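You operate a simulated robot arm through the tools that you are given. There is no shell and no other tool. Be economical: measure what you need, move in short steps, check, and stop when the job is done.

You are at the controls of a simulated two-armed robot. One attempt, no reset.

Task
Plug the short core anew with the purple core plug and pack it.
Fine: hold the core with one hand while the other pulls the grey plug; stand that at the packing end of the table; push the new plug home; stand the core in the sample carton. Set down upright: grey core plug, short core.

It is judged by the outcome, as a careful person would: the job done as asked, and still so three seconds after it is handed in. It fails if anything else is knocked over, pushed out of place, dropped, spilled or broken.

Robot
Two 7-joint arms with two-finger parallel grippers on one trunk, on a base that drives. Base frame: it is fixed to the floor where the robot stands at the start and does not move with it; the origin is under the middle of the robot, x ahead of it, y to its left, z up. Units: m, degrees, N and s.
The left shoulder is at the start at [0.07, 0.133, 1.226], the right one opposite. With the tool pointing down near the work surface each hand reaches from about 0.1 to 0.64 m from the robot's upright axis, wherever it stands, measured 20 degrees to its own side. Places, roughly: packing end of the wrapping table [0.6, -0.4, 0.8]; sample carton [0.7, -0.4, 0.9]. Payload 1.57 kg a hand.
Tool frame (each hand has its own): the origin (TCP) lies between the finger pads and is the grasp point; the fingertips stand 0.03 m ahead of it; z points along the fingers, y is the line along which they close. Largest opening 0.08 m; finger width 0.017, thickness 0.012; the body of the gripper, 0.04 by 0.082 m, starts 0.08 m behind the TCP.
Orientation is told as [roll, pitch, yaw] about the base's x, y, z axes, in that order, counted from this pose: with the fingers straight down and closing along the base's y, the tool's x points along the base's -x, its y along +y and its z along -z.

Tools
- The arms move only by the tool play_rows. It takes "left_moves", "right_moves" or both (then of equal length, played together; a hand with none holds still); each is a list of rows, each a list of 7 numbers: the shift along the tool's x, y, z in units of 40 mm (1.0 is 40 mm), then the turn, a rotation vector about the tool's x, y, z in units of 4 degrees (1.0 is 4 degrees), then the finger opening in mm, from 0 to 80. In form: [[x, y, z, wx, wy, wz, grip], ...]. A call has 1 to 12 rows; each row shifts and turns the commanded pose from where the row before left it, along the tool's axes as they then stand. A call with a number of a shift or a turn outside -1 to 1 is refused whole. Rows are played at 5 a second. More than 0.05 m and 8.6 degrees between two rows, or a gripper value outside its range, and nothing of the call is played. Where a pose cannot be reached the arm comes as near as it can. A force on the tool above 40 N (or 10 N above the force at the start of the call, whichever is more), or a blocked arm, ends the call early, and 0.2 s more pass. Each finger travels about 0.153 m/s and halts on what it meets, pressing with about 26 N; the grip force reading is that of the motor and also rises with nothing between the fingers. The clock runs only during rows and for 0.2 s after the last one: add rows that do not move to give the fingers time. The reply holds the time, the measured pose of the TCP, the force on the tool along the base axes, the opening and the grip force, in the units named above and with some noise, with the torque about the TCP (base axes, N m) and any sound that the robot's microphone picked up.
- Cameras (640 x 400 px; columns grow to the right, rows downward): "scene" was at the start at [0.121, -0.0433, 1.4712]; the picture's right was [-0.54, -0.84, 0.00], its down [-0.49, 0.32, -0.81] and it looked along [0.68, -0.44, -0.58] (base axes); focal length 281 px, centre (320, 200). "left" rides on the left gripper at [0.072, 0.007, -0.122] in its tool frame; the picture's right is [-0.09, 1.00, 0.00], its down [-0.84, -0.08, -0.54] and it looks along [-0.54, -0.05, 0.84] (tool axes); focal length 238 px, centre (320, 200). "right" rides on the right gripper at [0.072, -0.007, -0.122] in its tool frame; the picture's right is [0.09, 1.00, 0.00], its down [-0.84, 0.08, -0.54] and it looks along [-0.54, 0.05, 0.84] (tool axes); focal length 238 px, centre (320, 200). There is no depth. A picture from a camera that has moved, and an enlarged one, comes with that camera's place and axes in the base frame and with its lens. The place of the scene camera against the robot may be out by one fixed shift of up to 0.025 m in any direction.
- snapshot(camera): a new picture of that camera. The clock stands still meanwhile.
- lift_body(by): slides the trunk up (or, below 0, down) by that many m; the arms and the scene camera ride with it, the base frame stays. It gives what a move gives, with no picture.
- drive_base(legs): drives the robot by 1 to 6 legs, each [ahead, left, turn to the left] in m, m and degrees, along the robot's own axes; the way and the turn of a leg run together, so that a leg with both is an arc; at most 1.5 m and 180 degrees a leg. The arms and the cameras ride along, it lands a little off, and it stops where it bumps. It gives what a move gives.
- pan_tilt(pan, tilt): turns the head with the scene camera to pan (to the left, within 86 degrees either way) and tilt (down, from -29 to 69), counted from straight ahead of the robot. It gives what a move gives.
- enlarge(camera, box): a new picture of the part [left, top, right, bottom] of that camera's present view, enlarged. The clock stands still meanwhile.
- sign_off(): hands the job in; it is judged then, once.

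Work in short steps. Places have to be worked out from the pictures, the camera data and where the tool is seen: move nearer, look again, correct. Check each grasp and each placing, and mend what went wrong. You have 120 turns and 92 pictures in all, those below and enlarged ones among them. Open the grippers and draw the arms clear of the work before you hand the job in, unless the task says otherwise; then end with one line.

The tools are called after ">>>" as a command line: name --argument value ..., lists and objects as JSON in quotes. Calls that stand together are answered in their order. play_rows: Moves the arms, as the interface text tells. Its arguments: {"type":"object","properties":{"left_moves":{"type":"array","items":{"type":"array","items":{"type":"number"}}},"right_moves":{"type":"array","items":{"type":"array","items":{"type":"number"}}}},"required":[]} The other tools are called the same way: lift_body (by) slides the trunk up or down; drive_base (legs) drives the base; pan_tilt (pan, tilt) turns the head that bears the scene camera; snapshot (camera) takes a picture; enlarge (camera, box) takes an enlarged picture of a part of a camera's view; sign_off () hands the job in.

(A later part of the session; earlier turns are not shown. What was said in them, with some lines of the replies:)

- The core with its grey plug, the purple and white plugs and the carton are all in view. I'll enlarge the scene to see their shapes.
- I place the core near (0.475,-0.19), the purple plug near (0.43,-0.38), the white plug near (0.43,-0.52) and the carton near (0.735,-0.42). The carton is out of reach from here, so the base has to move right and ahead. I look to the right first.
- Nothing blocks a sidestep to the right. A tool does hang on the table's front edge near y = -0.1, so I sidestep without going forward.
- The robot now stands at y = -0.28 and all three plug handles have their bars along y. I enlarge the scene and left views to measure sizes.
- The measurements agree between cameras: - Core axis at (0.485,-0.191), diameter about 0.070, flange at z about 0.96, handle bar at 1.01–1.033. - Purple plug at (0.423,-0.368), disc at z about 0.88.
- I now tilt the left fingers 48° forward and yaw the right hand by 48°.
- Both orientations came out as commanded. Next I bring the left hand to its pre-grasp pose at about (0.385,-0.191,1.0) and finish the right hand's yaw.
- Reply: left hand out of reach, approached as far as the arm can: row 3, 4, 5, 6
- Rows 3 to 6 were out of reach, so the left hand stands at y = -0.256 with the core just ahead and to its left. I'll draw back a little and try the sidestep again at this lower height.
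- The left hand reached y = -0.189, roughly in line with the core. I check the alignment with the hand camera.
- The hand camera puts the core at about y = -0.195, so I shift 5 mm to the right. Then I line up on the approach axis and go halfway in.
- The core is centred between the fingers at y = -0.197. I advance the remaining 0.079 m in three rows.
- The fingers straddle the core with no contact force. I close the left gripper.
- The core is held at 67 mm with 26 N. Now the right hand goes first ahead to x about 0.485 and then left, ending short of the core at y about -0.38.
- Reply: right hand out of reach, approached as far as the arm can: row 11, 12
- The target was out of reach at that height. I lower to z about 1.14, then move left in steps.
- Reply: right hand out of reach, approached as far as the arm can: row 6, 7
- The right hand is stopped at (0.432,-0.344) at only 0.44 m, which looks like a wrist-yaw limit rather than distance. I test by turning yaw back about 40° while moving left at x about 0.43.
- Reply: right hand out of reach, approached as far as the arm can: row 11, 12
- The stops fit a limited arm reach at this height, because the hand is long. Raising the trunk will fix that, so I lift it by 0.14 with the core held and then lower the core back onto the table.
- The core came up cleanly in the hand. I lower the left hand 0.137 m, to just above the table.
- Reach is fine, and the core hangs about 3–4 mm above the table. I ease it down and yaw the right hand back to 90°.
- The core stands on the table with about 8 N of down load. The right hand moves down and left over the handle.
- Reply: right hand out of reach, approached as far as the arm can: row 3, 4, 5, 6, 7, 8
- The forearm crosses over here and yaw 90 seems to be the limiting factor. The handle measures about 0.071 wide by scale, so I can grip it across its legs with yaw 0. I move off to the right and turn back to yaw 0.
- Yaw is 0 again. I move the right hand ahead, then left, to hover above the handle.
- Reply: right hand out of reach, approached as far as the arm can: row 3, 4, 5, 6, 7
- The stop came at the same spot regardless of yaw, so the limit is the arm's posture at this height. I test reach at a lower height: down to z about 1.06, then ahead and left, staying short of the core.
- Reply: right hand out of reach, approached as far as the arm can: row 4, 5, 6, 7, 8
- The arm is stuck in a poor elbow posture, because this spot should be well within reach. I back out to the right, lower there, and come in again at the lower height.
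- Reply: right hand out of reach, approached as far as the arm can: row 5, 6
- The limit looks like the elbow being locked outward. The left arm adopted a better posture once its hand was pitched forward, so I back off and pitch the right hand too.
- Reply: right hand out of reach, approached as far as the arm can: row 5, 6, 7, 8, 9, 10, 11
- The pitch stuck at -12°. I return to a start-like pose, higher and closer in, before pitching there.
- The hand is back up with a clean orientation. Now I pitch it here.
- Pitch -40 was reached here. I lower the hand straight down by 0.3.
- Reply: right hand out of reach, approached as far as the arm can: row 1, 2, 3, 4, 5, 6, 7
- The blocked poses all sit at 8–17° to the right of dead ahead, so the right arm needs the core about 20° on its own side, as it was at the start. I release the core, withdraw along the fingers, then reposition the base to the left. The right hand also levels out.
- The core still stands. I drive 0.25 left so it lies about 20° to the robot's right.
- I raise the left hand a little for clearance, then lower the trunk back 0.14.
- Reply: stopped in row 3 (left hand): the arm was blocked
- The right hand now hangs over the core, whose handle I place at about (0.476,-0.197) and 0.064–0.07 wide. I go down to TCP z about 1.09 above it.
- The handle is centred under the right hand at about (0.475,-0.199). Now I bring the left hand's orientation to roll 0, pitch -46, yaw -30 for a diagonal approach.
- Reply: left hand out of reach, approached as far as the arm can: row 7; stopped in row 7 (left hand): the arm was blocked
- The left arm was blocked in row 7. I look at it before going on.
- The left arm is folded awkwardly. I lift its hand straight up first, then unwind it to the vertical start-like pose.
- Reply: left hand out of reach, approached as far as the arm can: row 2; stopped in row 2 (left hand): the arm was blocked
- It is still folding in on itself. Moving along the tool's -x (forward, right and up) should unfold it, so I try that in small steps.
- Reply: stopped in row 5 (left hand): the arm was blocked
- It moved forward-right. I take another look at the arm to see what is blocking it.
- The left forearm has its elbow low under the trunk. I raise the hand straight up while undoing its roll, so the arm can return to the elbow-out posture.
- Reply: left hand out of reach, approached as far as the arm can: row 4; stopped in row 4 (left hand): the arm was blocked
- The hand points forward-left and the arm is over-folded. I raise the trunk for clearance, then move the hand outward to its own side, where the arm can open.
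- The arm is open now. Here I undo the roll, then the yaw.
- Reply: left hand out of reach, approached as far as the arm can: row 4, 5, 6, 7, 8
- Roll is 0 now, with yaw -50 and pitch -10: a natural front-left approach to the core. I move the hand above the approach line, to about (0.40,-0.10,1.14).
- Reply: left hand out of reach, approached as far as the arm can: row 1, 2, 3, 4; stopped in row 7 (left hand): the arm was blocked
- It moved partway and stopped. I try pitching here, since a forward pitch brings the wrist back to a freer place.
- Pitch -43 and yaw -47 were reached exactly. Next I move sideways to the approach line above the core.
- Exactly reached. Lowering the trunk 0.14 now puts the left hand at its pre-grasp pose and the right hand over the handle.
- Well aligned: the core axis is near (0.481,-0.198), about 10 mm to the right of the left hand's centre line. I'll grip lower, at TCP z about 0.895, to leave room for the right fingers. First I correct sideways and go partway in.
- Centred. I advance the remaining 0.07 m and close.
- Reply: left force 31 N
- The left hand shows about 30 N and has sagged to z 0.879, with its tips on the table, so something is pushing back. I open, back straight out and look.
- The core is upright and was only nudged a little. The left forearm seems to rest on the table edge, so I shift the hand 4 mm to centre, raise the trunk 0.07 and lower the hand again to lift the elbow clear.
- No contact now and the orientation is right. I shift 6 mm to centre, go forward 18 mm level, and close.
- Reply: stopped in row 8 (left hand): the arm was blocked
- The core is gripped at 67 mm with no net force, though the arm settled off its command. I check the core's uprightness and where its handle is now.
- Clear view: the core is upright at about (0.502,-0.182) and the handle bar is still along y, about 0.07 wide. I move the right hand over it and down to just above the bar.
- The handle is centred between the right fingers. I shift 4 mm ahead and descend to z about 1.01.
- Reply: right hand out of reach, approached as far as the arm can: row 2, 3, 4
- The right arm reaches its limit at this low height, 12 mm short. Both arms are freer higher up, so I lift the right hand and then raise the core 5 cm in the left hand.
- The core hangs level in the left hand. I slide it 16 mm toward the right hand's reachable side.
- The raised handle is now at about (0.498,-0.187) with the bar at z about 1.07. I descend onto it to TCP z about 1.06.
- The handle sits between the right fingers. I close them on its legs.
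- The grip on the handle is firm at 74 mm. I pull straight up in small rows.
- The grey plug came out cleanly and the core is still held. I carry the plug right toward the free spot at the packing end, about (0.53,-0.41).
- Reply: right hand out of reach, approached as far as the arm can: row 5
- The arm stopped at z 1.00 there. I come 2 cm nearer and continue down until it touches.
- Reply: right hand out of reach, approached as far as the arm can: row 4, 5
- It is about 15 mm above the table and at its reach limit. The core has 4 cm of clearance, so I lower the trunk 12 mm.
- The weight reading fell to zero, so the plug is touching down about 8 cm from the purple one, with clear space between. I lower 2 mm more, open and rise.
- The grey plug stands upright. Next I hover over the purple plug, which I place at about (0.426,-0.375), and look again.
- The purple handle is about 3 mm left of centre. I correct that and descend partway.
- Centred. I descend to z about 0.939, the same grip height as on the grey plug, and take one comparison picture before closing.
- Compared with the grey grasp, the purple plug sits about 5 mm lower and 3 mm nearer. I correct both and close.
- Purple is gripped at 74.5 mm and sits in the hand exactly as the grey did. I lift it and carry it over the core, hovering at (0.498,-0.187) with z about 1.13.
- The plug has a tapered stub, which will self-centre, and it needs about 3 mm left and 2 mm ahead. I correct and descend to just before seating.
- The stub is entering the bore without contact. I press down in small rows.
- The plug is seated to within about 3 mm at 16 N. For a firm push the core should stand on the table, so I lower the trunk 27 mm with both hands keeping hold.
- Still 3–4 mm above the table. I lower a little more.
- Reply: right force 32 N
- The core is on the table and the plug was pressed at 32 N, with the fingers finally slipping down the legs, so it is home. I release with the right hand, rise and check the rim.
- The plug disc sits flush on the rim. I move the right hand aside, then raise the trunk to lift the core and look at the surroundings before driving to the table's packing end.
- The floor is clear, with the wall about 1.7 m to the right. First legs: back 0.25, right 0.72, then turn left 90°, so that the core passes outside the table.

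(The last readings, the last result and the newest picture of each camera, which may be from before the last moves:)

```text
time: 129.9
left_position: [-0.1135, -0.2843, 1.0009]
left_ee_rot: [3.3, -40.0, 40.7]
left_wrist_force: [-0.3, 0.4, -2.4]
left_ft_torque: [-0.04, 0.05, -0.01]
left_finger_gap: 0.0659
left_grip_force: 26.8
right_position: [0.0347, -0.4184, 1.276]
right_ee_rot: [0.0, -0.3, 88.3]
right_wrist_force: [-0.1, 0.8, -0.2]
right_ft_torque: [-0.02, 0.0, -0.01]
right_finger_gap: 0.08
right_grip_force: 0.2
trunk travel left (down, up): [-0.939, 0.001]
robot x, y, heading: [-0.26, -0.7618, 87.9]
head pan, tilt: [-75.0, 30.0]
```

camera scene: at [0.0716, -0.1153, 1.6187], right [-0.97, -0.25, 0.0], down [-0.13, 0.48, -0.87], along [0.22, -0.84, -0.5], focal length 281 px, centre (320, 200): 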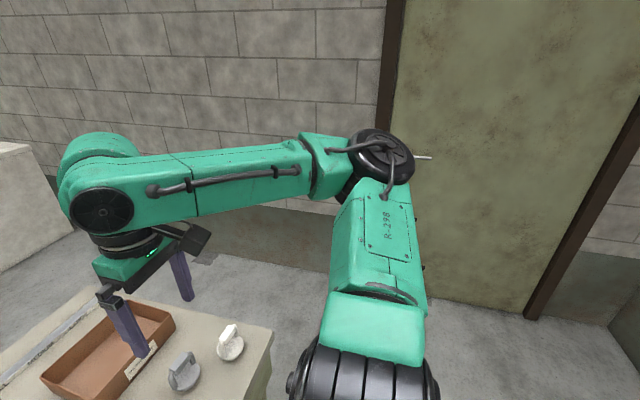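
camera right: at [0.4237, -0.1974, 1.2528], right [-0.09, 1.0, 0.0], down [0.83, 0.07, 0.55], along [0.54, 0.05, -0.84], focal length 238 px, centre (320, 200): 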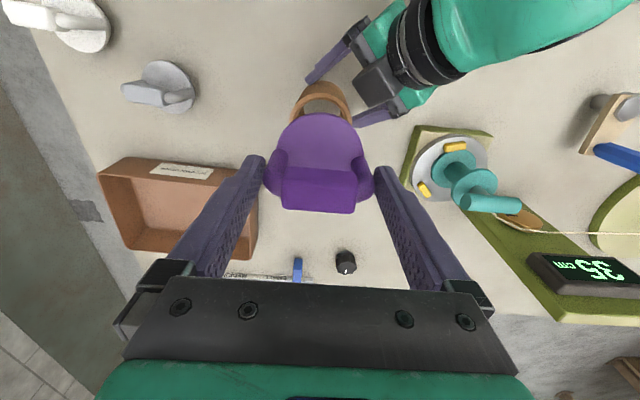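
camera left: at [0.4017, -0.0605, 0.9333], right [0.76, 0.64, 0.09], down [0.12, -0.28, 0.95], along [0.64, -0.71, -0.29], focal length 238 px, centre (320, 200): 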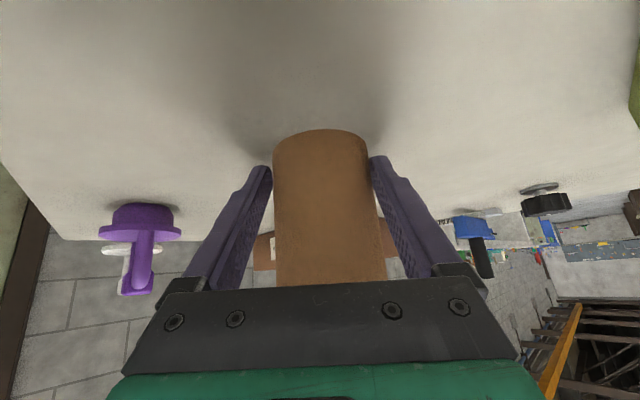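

On track, with heading 87.9. Next I back up 0.36 and sidestep right 0.84, past the table's end.

>>> drive_base --legs '[[-0.36, 0, 2.1], [0, -0.84, 0]]'

>>> pan_tilt --pan -5 --tilt 48

>>> snapshot --camera "scene"

```text
time: 136.3
left_position: [0.7253, -0.6362, 1.0019]
left_ee_rot: [3.4, -39.9, 41.9]
left_wrist_force: [-1.1, -0.4, -2.3]
left_ft_torque: [-0.03, 0.05, 0.01]
left_finger_gap: 0.066
left_grip_force: 25.9
right_position: [0.876, -0.7674, 1.2752]
right_ee_rot: [-0.1, -0.3, 89.4]
right_wrist_force: [0.6, -0.2, -0.3]
right_ft_torque: [0.01, -0.06, 0.01]
right_finger_gap: 0.0799
right_grip_force: 0.0
trunk travel left (down, up): [-0.939, 0.001]
robot x, y, heading: [0.5908, -1.1146, 89.2]
head pan, tilt: [-75.0, 30.0]
```

```text
time: 137.7
left_position: [0.7259, -0.6377, 1.0015]
left_ee_rot: [3.3, -39.9, 41.8]
left_wrist_force: [0.5, -0.3, -1.6]
left_ft_torque: [-0.06, 0.09, -0.03]
left_finger_gap: 0.066
left_grip_force: 25.5
right_position: [0.8763, -0.7674, 1.2753]
right_ee_rot: [0.1, -0.3, 89.5]
right_wrist_force: [0.8, -0.1, 0.3]
right_ft_torque: [0.02, 0.03, -0.02]
right_finger_gap: 0.0799
right_grip_force: 0.1
trunk travel left (down, up): [-0.939, 0.001]
robot x, y, heading: [0.5923, -1.1169, 89.0]
head pan, tilt: [-5.0, 48.0]
```

```text
14 pictures are left
camera scene: at [0.5954, -0.9813, 1.5919], right [0.99, -0.1, 0.0], down [-0.08, -0.74, -0.67], along [0.07, 0.67, -0.74], focal length 281 px, centre (320, 200)
```

scene: 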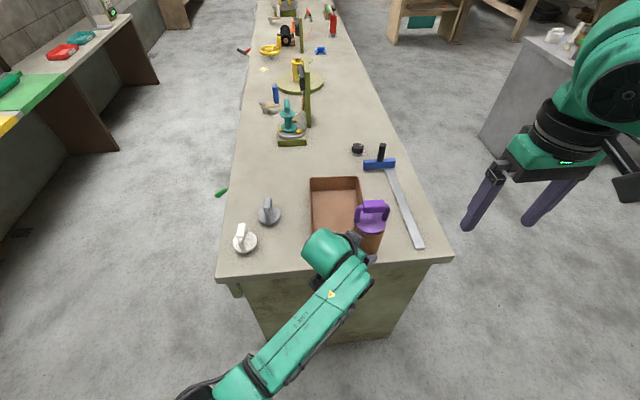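

The core, at about (0.747,-0.616), must move to the carton's middle, about (0.71,-0.40). It clears the rim by 5 cm, so I drive 0.216 ahead and 0.037 left.

>>> drive_base --legs '[[0.216, 0.037, 0.8]]'

>>> snapshot --camera "scene"

>>> snapshot --camera "left"

```text
time: 139.4
left_position: [0.6803, -0.4224, 1.003]
left_ee_rot: [3.6, -40.0, 42.8]
left_wrist_force: [0.8, -0.5, -1.4]
left_ft_torque: [-0.03, 0.04, -0.01]
left_finger_gap: 0.0661
left_grip_force: 26.1
right_position: [0.8354, -0.5506, 1.2767]
right_ee_rot: [0.1, -0.5, 90.4]
right_wrist_force: [0.6, -0.9, -0.3]
right_ft_torque: [0.05, 0.0, -0.02]
right_finger_gap: 0.0801
right_grip_force: 0.1
trunk travel left (down, up): [-0.939, 0.001]
robot x, y, heading: [0.5577, -0.8986, 90.4]
head pan, tilt: [-5.0, 48.0]
```

```text
13 pictures are left
camera scene: at [0.5582, -0.7701, 1.5924], right [1.0, -0.08, 0.0], down [-0.06, -0.74, -0.67], along [0.06, 0.67, -0.74], focal length 281 px, centre (320, 200)
```

scene: 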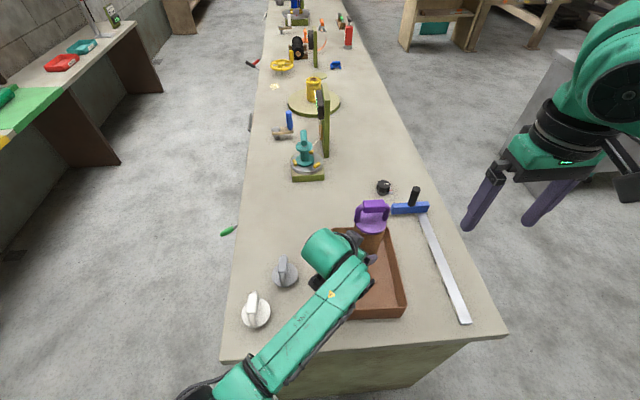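

```text
12 pictures are left
camera left: at [0.5848, -0.5125, 1.0499], right [-0.65, 0.75, 0.11], down [0.29, 0.12, 0.95], along [0.7, 0.65, -0.3], focal length 238 px, centre (320, 200)
```

left: 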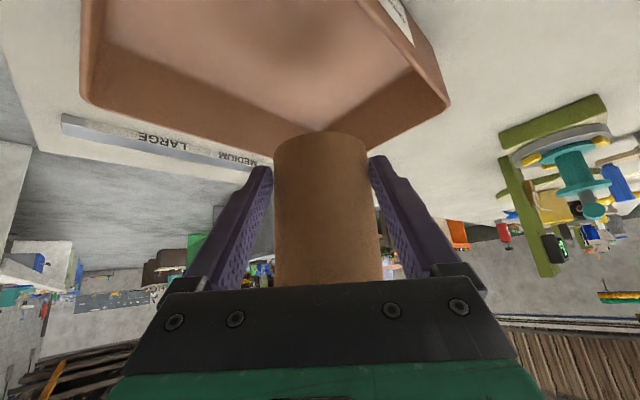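

The core hangs inside the carton's outline, near the middle. I lower the trunk 0.095 and check.

>>> lift_body --by -0.095

>>> snapshot --camera "scene"

>>> snapshot --camera "left"

```text
time: 140.7
left_position: [0.6806, -0.4194, 0.9057]
left_ee_rot: [3.5, -39.9, 43.0]
left_wrist_force: [0.5, -0.2, -2.4]
left_ft_torque: [-0.06, 0.02, 0.01]
left_finger_gap: 0.0662
left_grip_force: 25.8
right_position: [0.8359, -0.5468, 1.1809]
right_ee_rot: [0.0, -0.3, 90.5]
right_wrist_force: [-0.4, -0.8, -0.3]
right_ft_torque: [0.0, 0.02, -0.04]
right_finger_gap: 0.0798
right_grip_force: 0.1
trunk travel left (down, up): [-0.844, 0.096]
robot x, y, heading: [0.556, -0.8927, 90.4]
head pan, tilt: [-5.0, 48.0]
```

```text
11 pictures are left
camera scene: at [0.5574, -0.7655, 1.497], right [1.0, -0.08, 0.0], down [-0.06, -0.74, -0.67], along [0.06, 0.67, -0.74], focal length 281 px, centre (320, 200)
```

scene: 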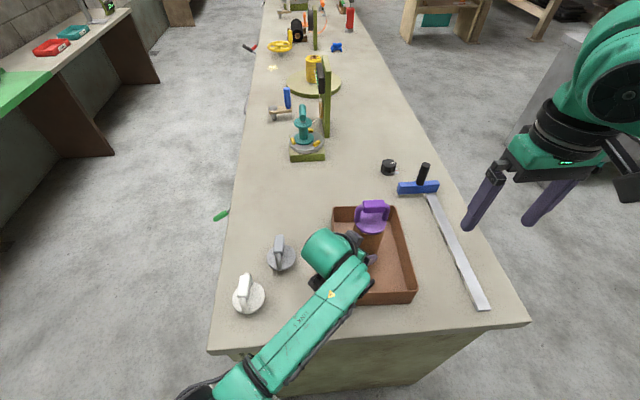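

```text
10 pictures are left
camera left: at [0.584, -0.5095, 0.9536], right [-0.65, 0.75, 0.1], down [0.29, 0.12, 0.95], along [0.7, 0.65, -0.3], focal length 238 px, centre (320, 200)
```

left: 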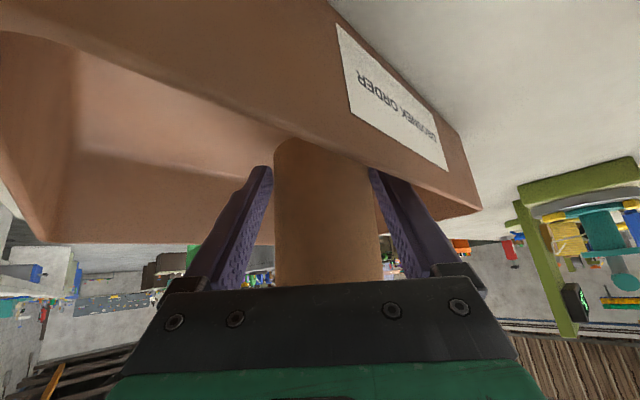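

The core is inside the walls and hangs about 1.5 cm above the carton floor. I ease down in small steps and watch the force.

>>> lift_body --by -0.009

>>> lift_body --by -0.003

```text
time: 141.3
left_position: [0.681, -0.4191, 0.8971]
left_ee_rot: [3.5, -39.9, 42.9]
left_wrist_force: [0.7, -0.2, -0.4]
left_ft_torque: [-0.05, 0.14, 0.0]
left_finger_gap: 0.0658
left_grip_force: 25.3
right_position: [0.8358, -0.5465, 1.1721]
right_ee_rot: [0.0, -0.3, 90.5]
right_wrist_force: [0.2, 0.2, -0.6]
right_ft_torque: [0.0, 0.05, 0.01]
right_finger_gap: 0.08
right_grip_force: 0.1
trunk travel left (down, up): [-0.835, 0.105]
robot x, y, heading: [0.556, -0.8983, 90.4]
head pan, tilt: [-5.0, 48.0]
```

```text
time: 141.8
left_position: [0.6813, -0.4191, 0.8938]
left_ee_rot: [3.5, -39.9, 42.8]
left_wrist_force: [1.4, -0.7, 1.2]
left_ft_torque: [0.0, 0.08, 0.01]
left_finger_gap: 0.0662
left_grip_force: 25.8
right_position: [0.8351, -0.5475, 1.1674]
right_ee_rot: [0.0, -0.3, 90.5]
right_wrist_force: [0.1, 0.6, -0.2]
right_ft_torque: [0.01, -0.03, -0.03]
right_finger_gap: 0.0802
right_grip_force: 0.0
trunk travel left (down, up): [-0.832, 0.108]
robot x, y, heading: [0.5547, -0.8983, 90.3]
head pan, tilt: [-5.0, 48.0]
```

The force went from about -2 to +1.2 N, so it is touching. I lower 1.5 mm more to settle it flat.

>>> lift_body --by -0.0015

>>> enlarge --camera "scene" --box '[280, 180, 440, 320]'

```text
time: 142.3
left_position: [0.6814, -0.4199, 0.8947]
left_ee_rot: [3.5, -40.2, 42.8]
left_wrist_force: [1.3, 1.4, 7.7]
left_ft_torque: [0.05, -0.01, 0.03]
left_finger_gap: 0.0661
left_grip_force: 26.0
right_position: [0.8351, -0.5486, 1.1669]
right_ee_rot: [-0.1, -0.3, 90.5]
right_wrist_force: [0.8, 0.2, -0.8]
right_ft_torque: [0.0, 0.03, 0.01]
right_finger_gap: 0.0798
right_grip_force: 0.0
trunk travel left (down, up): [-0.83, 0.109]
robot x, y, heading: [0.5508, -0.9006, 90.0]
head pan, tilt: [-5.0, 48.0]
```

```text
2.86 times, centred on (360, 250) of scene
camera zoom: at [0.5575, -0.7667, 1.4837], right [1.0, -0.08, 0.0], down [-0.06, -0.74, -0.67], along [0.06, 0.67, -0.74], focal length 804 px, centre (206, 57)
```

zoom: 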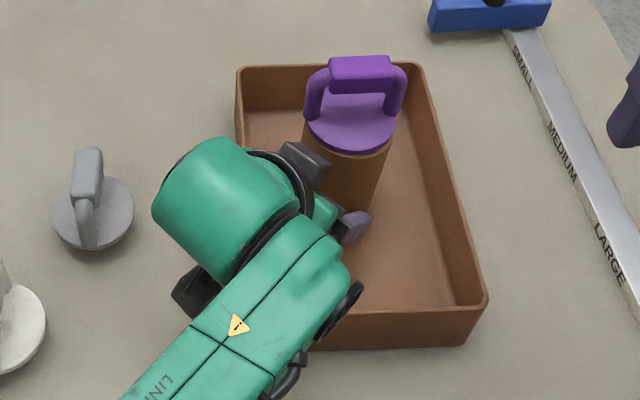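

The core stands inside the carton. I open the left hand and back out along the fingers, up and away.

>>> play_rows --left_moves '[[0, 0, 0, 0, 0, 0, 70], [0, 0, 0, 0, 0, 0, 76], [0, 0, 0, 0, 0, 0, 80], [0, 0, 0, 0, 0, 0, 80], [0, 0, -0.3, 0, 0, 0, 80], [0, 0, -0.5, 0, 0, 0, 80], [0, 0, -0.6, 0, 0, 0, 80], [0, 0, -0.6, 0, 0, 0, 80], [0, 0, 0, 0, 0, 0, 80]]'

>>> snapshot --camera "left"

>>> enlarge --camera "scene" --box '[240, 160, 440, 320]'

```text
time: 144.3
left_position: [0.6457, -0.4577, 0.9522]
left_ee_rot: [3.4, -39.9, 43.0]
left_wrist_force: [-0.2, 0.4, 0.8]
left_ft_torque: [-0.02, 0.01, 0.0]
left_finger_gap: 0.08
left_grip_force: 0.0
right_position: [0.8355, -0.5473, 1.166]
right_ee_rot: [0.0, -0.3, 90.5]
right_wrist_force: [-0.1, 0.6, -0.2]
right_ft_torque: [0.0, -0.02, 0.0]
right_finger_gap: 0.0802
right_grip_force: 0.2
trunk travel left (down, up): [-0.83, 0.109]
robot x, y, heading: [0.5537, -0.9006, 90.3]
head pan, tilt: [-5.0, 48.0]
```

```text
8 pictures are left
camera left: at [0.5484, -0.5491, 1.0008], right [-0.65, 0.75, 0.1], down [0.29, 0.12, 0.95], along [0.7, 0.65, -0.3], focal length 238 px, centre (320, 200)
```

left: 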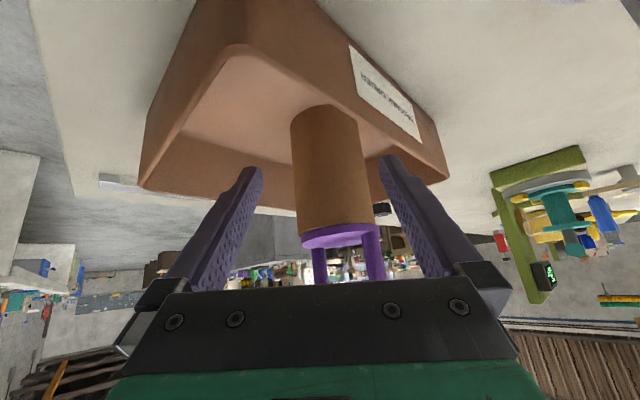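

```text
2.50 times, centred on (340, 240) of scene
camera zoom: at [0.5575, -0.7655, 1.4834], right [1.0, -0.08, 0.0], down [-0.06, -0.74, -0.67], along [0.06, 0.67, -0.74], focal length 703 px, centre (270, 100)
```

zoom: 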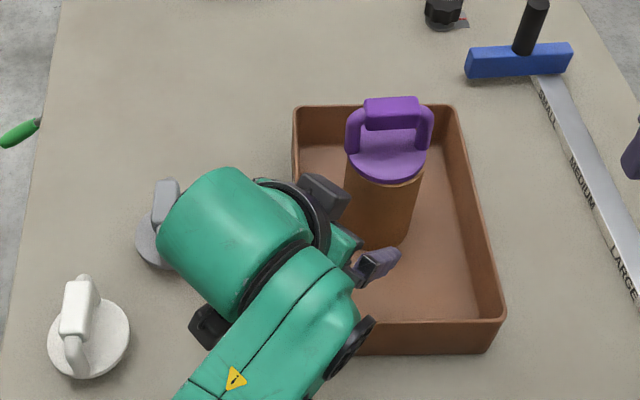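

The core stands free in the carton with the purple plug on. I raise the trunk to clear everything, then drive back from the table.

>>> enlarge --camera "left" --box '[260, 200, 420, 290]'

>>> lift_body --by 0.108

>>> drive_base --legs '[[-0.28, 0, 0]]'

>>> snapshot --camera "scene"

```text
4.00 times, centred on (340, 245) of left
camera zoom: at [0.5484, -0.5491, 1.0008], right [-0.65, 0.75, 0.1], down [0.29, 0.12, 0.95], along [0.7, 0.65, -0.3], focal length 953 px, centre (240, 20)
```

zoom: 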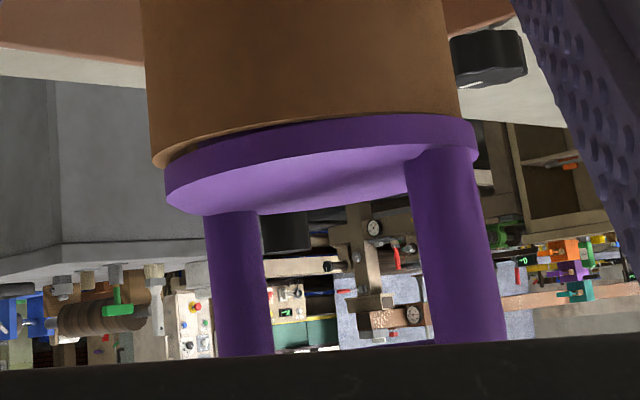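

```text
time: 145.7
left_position: [0.6445, -0.4585, 1.0617]
left_ee_rot: [3.5, -39.9, 42.9]
left_wrist_force: [0.4, 0.7, -0.2]
left_ft_torque: [0.02, -0.01, 0.01]
left_finger_gap: 0.0802
left_grip_force: 0.0
right_position: [0.8344, -0.5472, 1.2758]
right_ee_rot: [0.0, -0.3, 90.5]
right_wrist_force: [-0.3, 0.5, 1.0]
right_ft_torque: [-0.01, 0.01, 0.0]
right_finger_gap: 0.0799
right_grip_force: 0.1
trunk travel left (down, up): [-0.938, 0.001]
robot x, y, heading: [0.5544, -0.8999, 90.3]
head pan, tilt: [-5.0, 48.0]
```

```text
time: 147.7
left_position: [0.6458, -0.7411, 1.0619]
left_ee_rot: [3.4, -39.8, 43.1]
left_wrist_force: [0.0, 0.0, 0.2]
left_ft_torque: [-0.01, 0.04, -0.03]
left_finger_gap: 0.0799
left_grip_force: 0.0
right_position: [0.8356, -0.8284, 1.2736]
right_ee_rot: [0.0, -0.3, 90.7]
right_wrist_force: [0.6, -0.2, -0.2]
right_ft_torque: [-0.03, 0.01, 0.0]
right_finger_gap: 0.0799
right_grip_force: 0.2
trunk travel left (down, up): [-0.938, 0.001]
robot x, y, heading: [0.5549, -1.1829, 90.4]
head pan, tilt: [-5.0, 48.0]
```

```text
5 pictures are left
camera scene: at [0.5585, -1.0468, 1.5912], right [1.0, -0.08, 0.0], down [-0.06, -0.74, -0.67], along [0.05, 0.67, -0.74], focal length 281 px, centre (320, 200)
```

scene: 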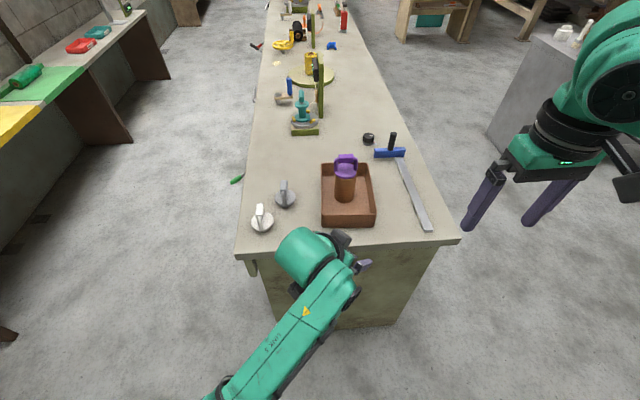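

All is clear and standing. The hand-camera close-up showed a dark line at the plug's rim, so I check how well it is seated in an enlarged view.

>>> enlarge --camera "scene" --box '[310, 140, 390, 230]'

>>> enlarge --camera "left" --box '[260, 120, 420, 240]'

```text
4.44 times, centred on (350, 185) of scene
camera zoom: at [0.5585, -1.0468, 1.5912], right [1.0, -0.08, 0.0], down [-0.06, -0.74, -0.67], along [0.05, 0.67, -0.74], focal length 1250 px, centre (187, 267)
```

zoom: 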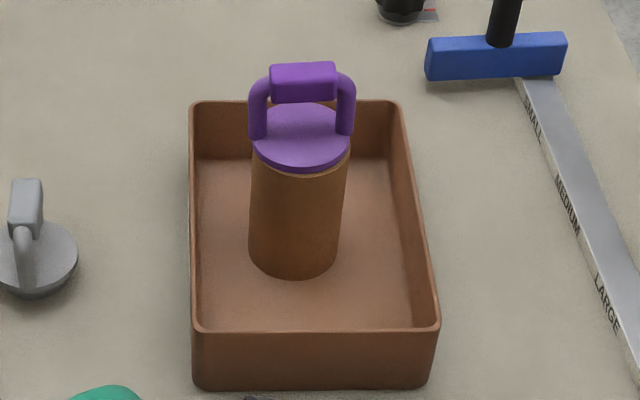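

```text
3.33 times, centred on (340, 180) of left
camera zoom: at [0.5487, -0.8311, 1.1079], right [-0.65, 0.75, 0.1], down [0.29, 0.13, 0.95], along [0.7, 0.65, -0.3], focal length 794 px, centre (253, 267)
```

zoom: 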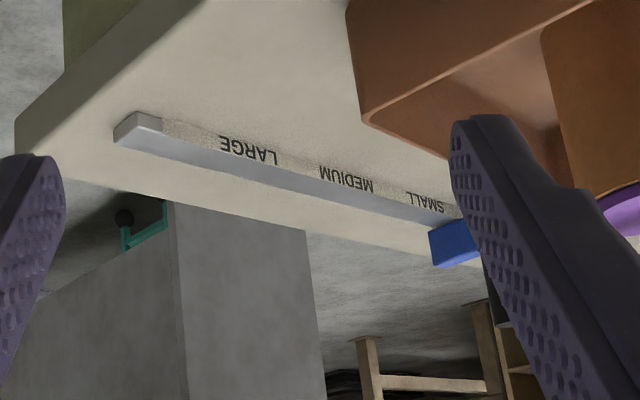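

The front of the core rim still shows under the disc, so the plug may be 2–3 mm short of home. I go back in to press it straight down with a closed right hand while the carton floor supports the core.

>>> drive_base --legs '[[0.29, 0.085, 0]]'

```text
time: 149.7
left_position: [0.5648, -0.4569, 1.0621]
left_ee_rot: [3.5, -40.0, 42.7]
left_wrist_force: [-0.1, 0.9, -0.1]
left_ft_torque: [-0.02, 0.0, 0.01]
left_finger_gap: 0.08
left_grip_force: 0.2
right_position: [0.7531, -0.5468, 1.2755]
right_ee_rot: [0.0, -0.4, 90.2]
right_wrist_force: [0.2, 0.0, 0.1]
right_ft_torque: [0.03, -0.02, -0.03]
right_finger_gap: 0.0802
right_grip_force: 0.0
trunk travel left (down, up): [-0.938, 0.001]
robot x, y, heading: [0.4728, -0.8952, 89.9]
head pan, tilt: [-5.0, 48.0]
```

In position. The right hand moves over the core at (0.702,-0.399), fingers closed, staying high for one alignment picture.

>>> play_rows --right_moves '[[-0.74, 0.256, 0, 0, 0, 0, 40], [-0.74, 0.256, 0, 0, 0, 0, 0], [-0.74, 0.256, 0, 0, 0, 0, 0], [-0.74, 0.256, 0, 0, 0, 0, 0], [-0.74, 0.256, 0, 0, 0, 0, 0], [0, 0, 0.9, 0, 0, 0, 0], [0, 0, 0.9, 0, 0, 0, 0], [0, 0, 0.7, 0, 0, 0, 0], [0, 0, 0, 0, 0, 0, 0]]'

>>> snapshot --camera "right"

```text
time: 151.7
left_position: [0.5634, -0.4532, 1.0607]
left_ee_rot: [3.4, -39.9, 42.7]
left_wrist_force: [-0.4, 0.8, -0.4]
left_ft_torque: [-0.01, 0.01, 0.02]
left_finger_gap: 0.08
left_grip_force: 0.1
right_position: [0.6988, -0.3958, 1.1757]
right_ee_rot: [-0.1, -0.2, 90.3]
right_wrist_force: [0.1, -1.0, 0.4]
right_ft_torque: [0.02, 0.0, -0.01]
right_finger_gap: 0.0
right_grip_force: 20.9
trunk travel left (down, up): [-0.938, 0.001]
robot x, y, heading: [0.4728, -0.8931, 89.9]
head pan, tilt: [-5.0, 48.0]
```

```text
2 pictures are left
camera right: at [0.7061, -0.4692, 1.2969], right [-1.0, -0.1, 0.0], down [-0.08, 0.83, 0.55], along [-0.05, 0.54, -0.84], focal length 238 px, centre (320, 200)
```

right: 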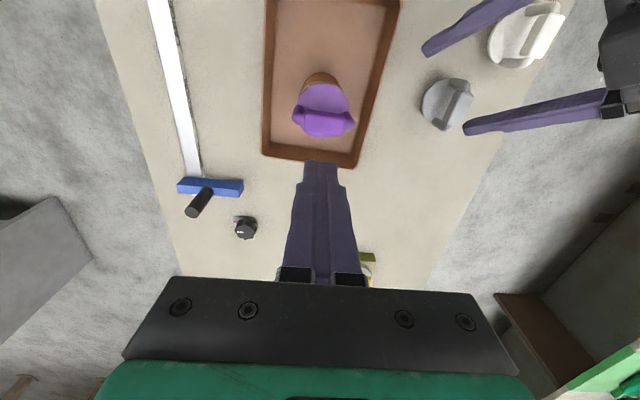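

The bar is at about (0.697,-0.400), 4 mm nearer than the fist. I correct that and descend to just above it, then press in small rows.

>>> play_rows --right_moves '[[0.1, 0.05, 0.5, 0, 0, 0, 0], [0, 0, 0.7, 0, 0, 0, 0], [0, 0, 0.7, 0, 0, 0, 0], [0, 0, 0.5, 0, 0, 0, 0], [0, 0, 0, 0, 0, 0, 0]]'

>>> play_rows --right_moves '[[0, 0, 0.15, 0, 0, 0, 0], [0, 0, 0.1, 0, 0, 0, 0], [0, 0, 0.08, 0, 0, 0, 0], [0, 0, 0.06, 0, 0, 0, 0], [0, 0, 0, 0, 0, 0, 0]]'

```text
time: 152.9
left_position: [0.5642, -0.4537, 1.0605]
left_ee_rot: [3.4, -40.0, 42.8]
left_wrist_force: [-1.1, 0.6, -0.9]
left_ft_torque: [0.03, 0.0, -0.02]
left_finger_gap: 0.0801
left_grip_force: 0.1
right_position: [0.6995, -0.3989, 1.0775]
right_ee_rot: [0.0, -0.3, 90.2]
right_wrist_force: [0.4, 0.0, -0.7]
right_ft_torque: [-0.02, -0.02, 0.03]
right_finger_gap: 0.0
right_grip_force: 21.2
trunk travel left (down, up): [-0.938, 0.001]
robot x, y, heading: [0.4725, -0.8961, 90.0]
head pan, tilt: [-5.0, 48.0]
```

```text
time: 154.1
left_position: [0.5631, -0.4535, 1.061]
left_ee_rot: [3.5, -39.8, 42.8]
left_wrist_force: [-0.5, -0.8, -0.6]
left_ft_torque: [-0.02, -0.02, -0.01]
left_finger_gap: 0.08
left_grip_force: 0.1
right_position: [0.6985, -0.3981, 1.0641]
right_ee_rot: [0.0, -0.4, 90.3]
right_wrist_force: [0.0, 1.2, 0.1]
right_ft_torque: [0.0, 0.03, -0.04]
right_finger_gap: 0.0
right_grip_force: 21.2
trunk travel left (down, up): [-0.938, 0.001]
robot x, y, heading: [0.4701, -0.8959, 90.3]
head pan, tilt: [-5.0, 48.0]
```

No contact yet at z 1.064. I continue in small rows.

>>> play_rows --right_moves '[[0, 0, 0.08, 0, 0, 0, 0], [0, 0, 0.08, 0, 0, 0, 0], [0, 0, 0.08, 0, 0, 0, 0], [0, 0, 0.08, 0, 0, 0, 0], [0, 0, 0, 0, 0, 0, 0]]'

```text
time: 155.0
left_position: [0.5627, -0.4577, 1.0624]
left_ee_rot: [3.5, -40.2, 42.8]
left_wrist_force: [-0.2, 0.0, 0.6]
left_ft_torque: [-0.04, 0.0, 0.02]
left_finger_gap: 0.0803
left_grip_force: 0.0
right_position: [0.6977, -0.3962, 1.0611]
right_ee_rot: [0.0, -1.3, 90.4]
right_wrist_force: [1.9, -5.0, 22.9]
right_ft_torque: [-0.32, -0.13, 0.02]
right_finger_gap: 0.0
right_grip_force: 20.7
trunk travel left (down, up): [-0.938, 0.001]
robot x, y, heading: [0.4699, -0.8909, 89.9]
head pan, tilt: [-5.0, 48.0]
stopped in row 4 (right hand): the force on the tool passed its limit (the readings are from after the stop); the commanded pose is now the measured one
```

The press passed 40 N with the hand stopped within about 3 mm of contact, so the plug is firmly home. I raise the right hand straight up and back away.

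>>> play_rows --right_moves '[[0, 0, -0.2, 0, 0, 0, 0], [0, 0, -0.6, 0, 0, 0, 0], [0, 0, -0.9, 0, 0, 0, 0], [0, 0, -0.9, 0, 0, 0, 20], [0, 0, -0.9, 0, 0, 0, 60], [0.6, -0.4, 0, 0, 0, 0, 80], [0.8, -0.5, 0, 0, 0, 0, 80], [0.8, -0.5, 0, 0, 0, 0, 80], [0, 0, 0, 0, 0, 0, 80]]'

>>> drive_base --legs '[[-0.3, 0, 0]]'

>>> enlarge --camera "scene" --box '[260, 130, 420, 240]'

```text
time: 157.0
left_position: [0.5621, -0.4533, 1.0613]
left_ee_rot: [3.3, -39.9, 42.8]
left_wrist_force: [-0.4, 0.5, -0.2]
left_ft_torque: [0.03, -0.03, 0.0]
left_finger_gap: 0.08
left_grip_force: 0.1
right_position: [0.7536, -0.4834, 1.1962]
right_ee_rot: [-0.1, -0.9, 90.3]
right_wrist_force: [-0.2, -0.4, 0.6]
right_ft_torque: [-0.03, -0.02, -0.01]
right_finger_gap: 0.0799
right_grip_force: 0.1
trunk travel left (down, up): [-0.938, 0.001]
robot x, y, heading: [0.4709, -0.8984, 90.1]
head pan, tilt: [-5.0, 48.0]
```

```text
time: 159.0
left_position: [0.5652, -0.7456, 1.0593]
left_ee_rot: [3.4, -39.9, 42.7]
left_wrist_force: [-0.4, 0.3, -0.6]
left_ft_torque: [-0.05, -0.02, -0.02]
left_finger_gap: 0.08
left_grip_force: 0.0
right_position: [0.755, -0.776, 1.1958]
right_ee_rot: [-0.1, -0.7, 90.2]
right_wrist_force: [0.6, 0.0, -0.1]
right_ft_torque: [0.01, -0.03, -0.02]
right_finger_gap: 0.0801
right_grip_force: 0.0
trunk travel left (down, up): [-0.938, 0.001]
robot x, y, heading: [0.4733, -1.1896, 89.9]
head pan, tilt: [-5.0, 48.0]
```

```text
3.64 times, centred on (340, 185) of scene
camera zoom: at [0.4753, -1.0518, 1.5912], right [1.0, -0.09, 0.0], down [-0.06, -0.74, -0.67], along [0.06, 0.66, -0.74], focal length 1023 px, centre (247, 254)
```

zoom: 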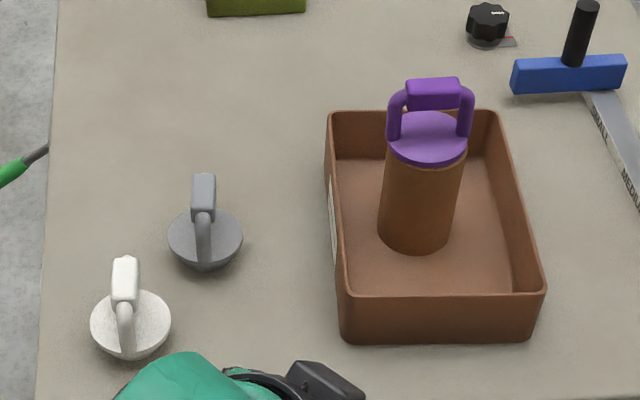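

The core stands upright in the carton with the purple plug pressed home. The grey plug stands upright at the packing end, the white plug and carton are where they were, and both hands are open and clear.

>>> sign_off

```text
The job is handed in.
```

I handed the job in: the short core stands upright in the sample carton with the purple plug pressed in, and the grey plug stands upright at the packing end. I pressed the purple plug until the force passed 40 N; an earlier picture suggested a gap of 2–3 mm, and I could not measure the seating directly afterwards.
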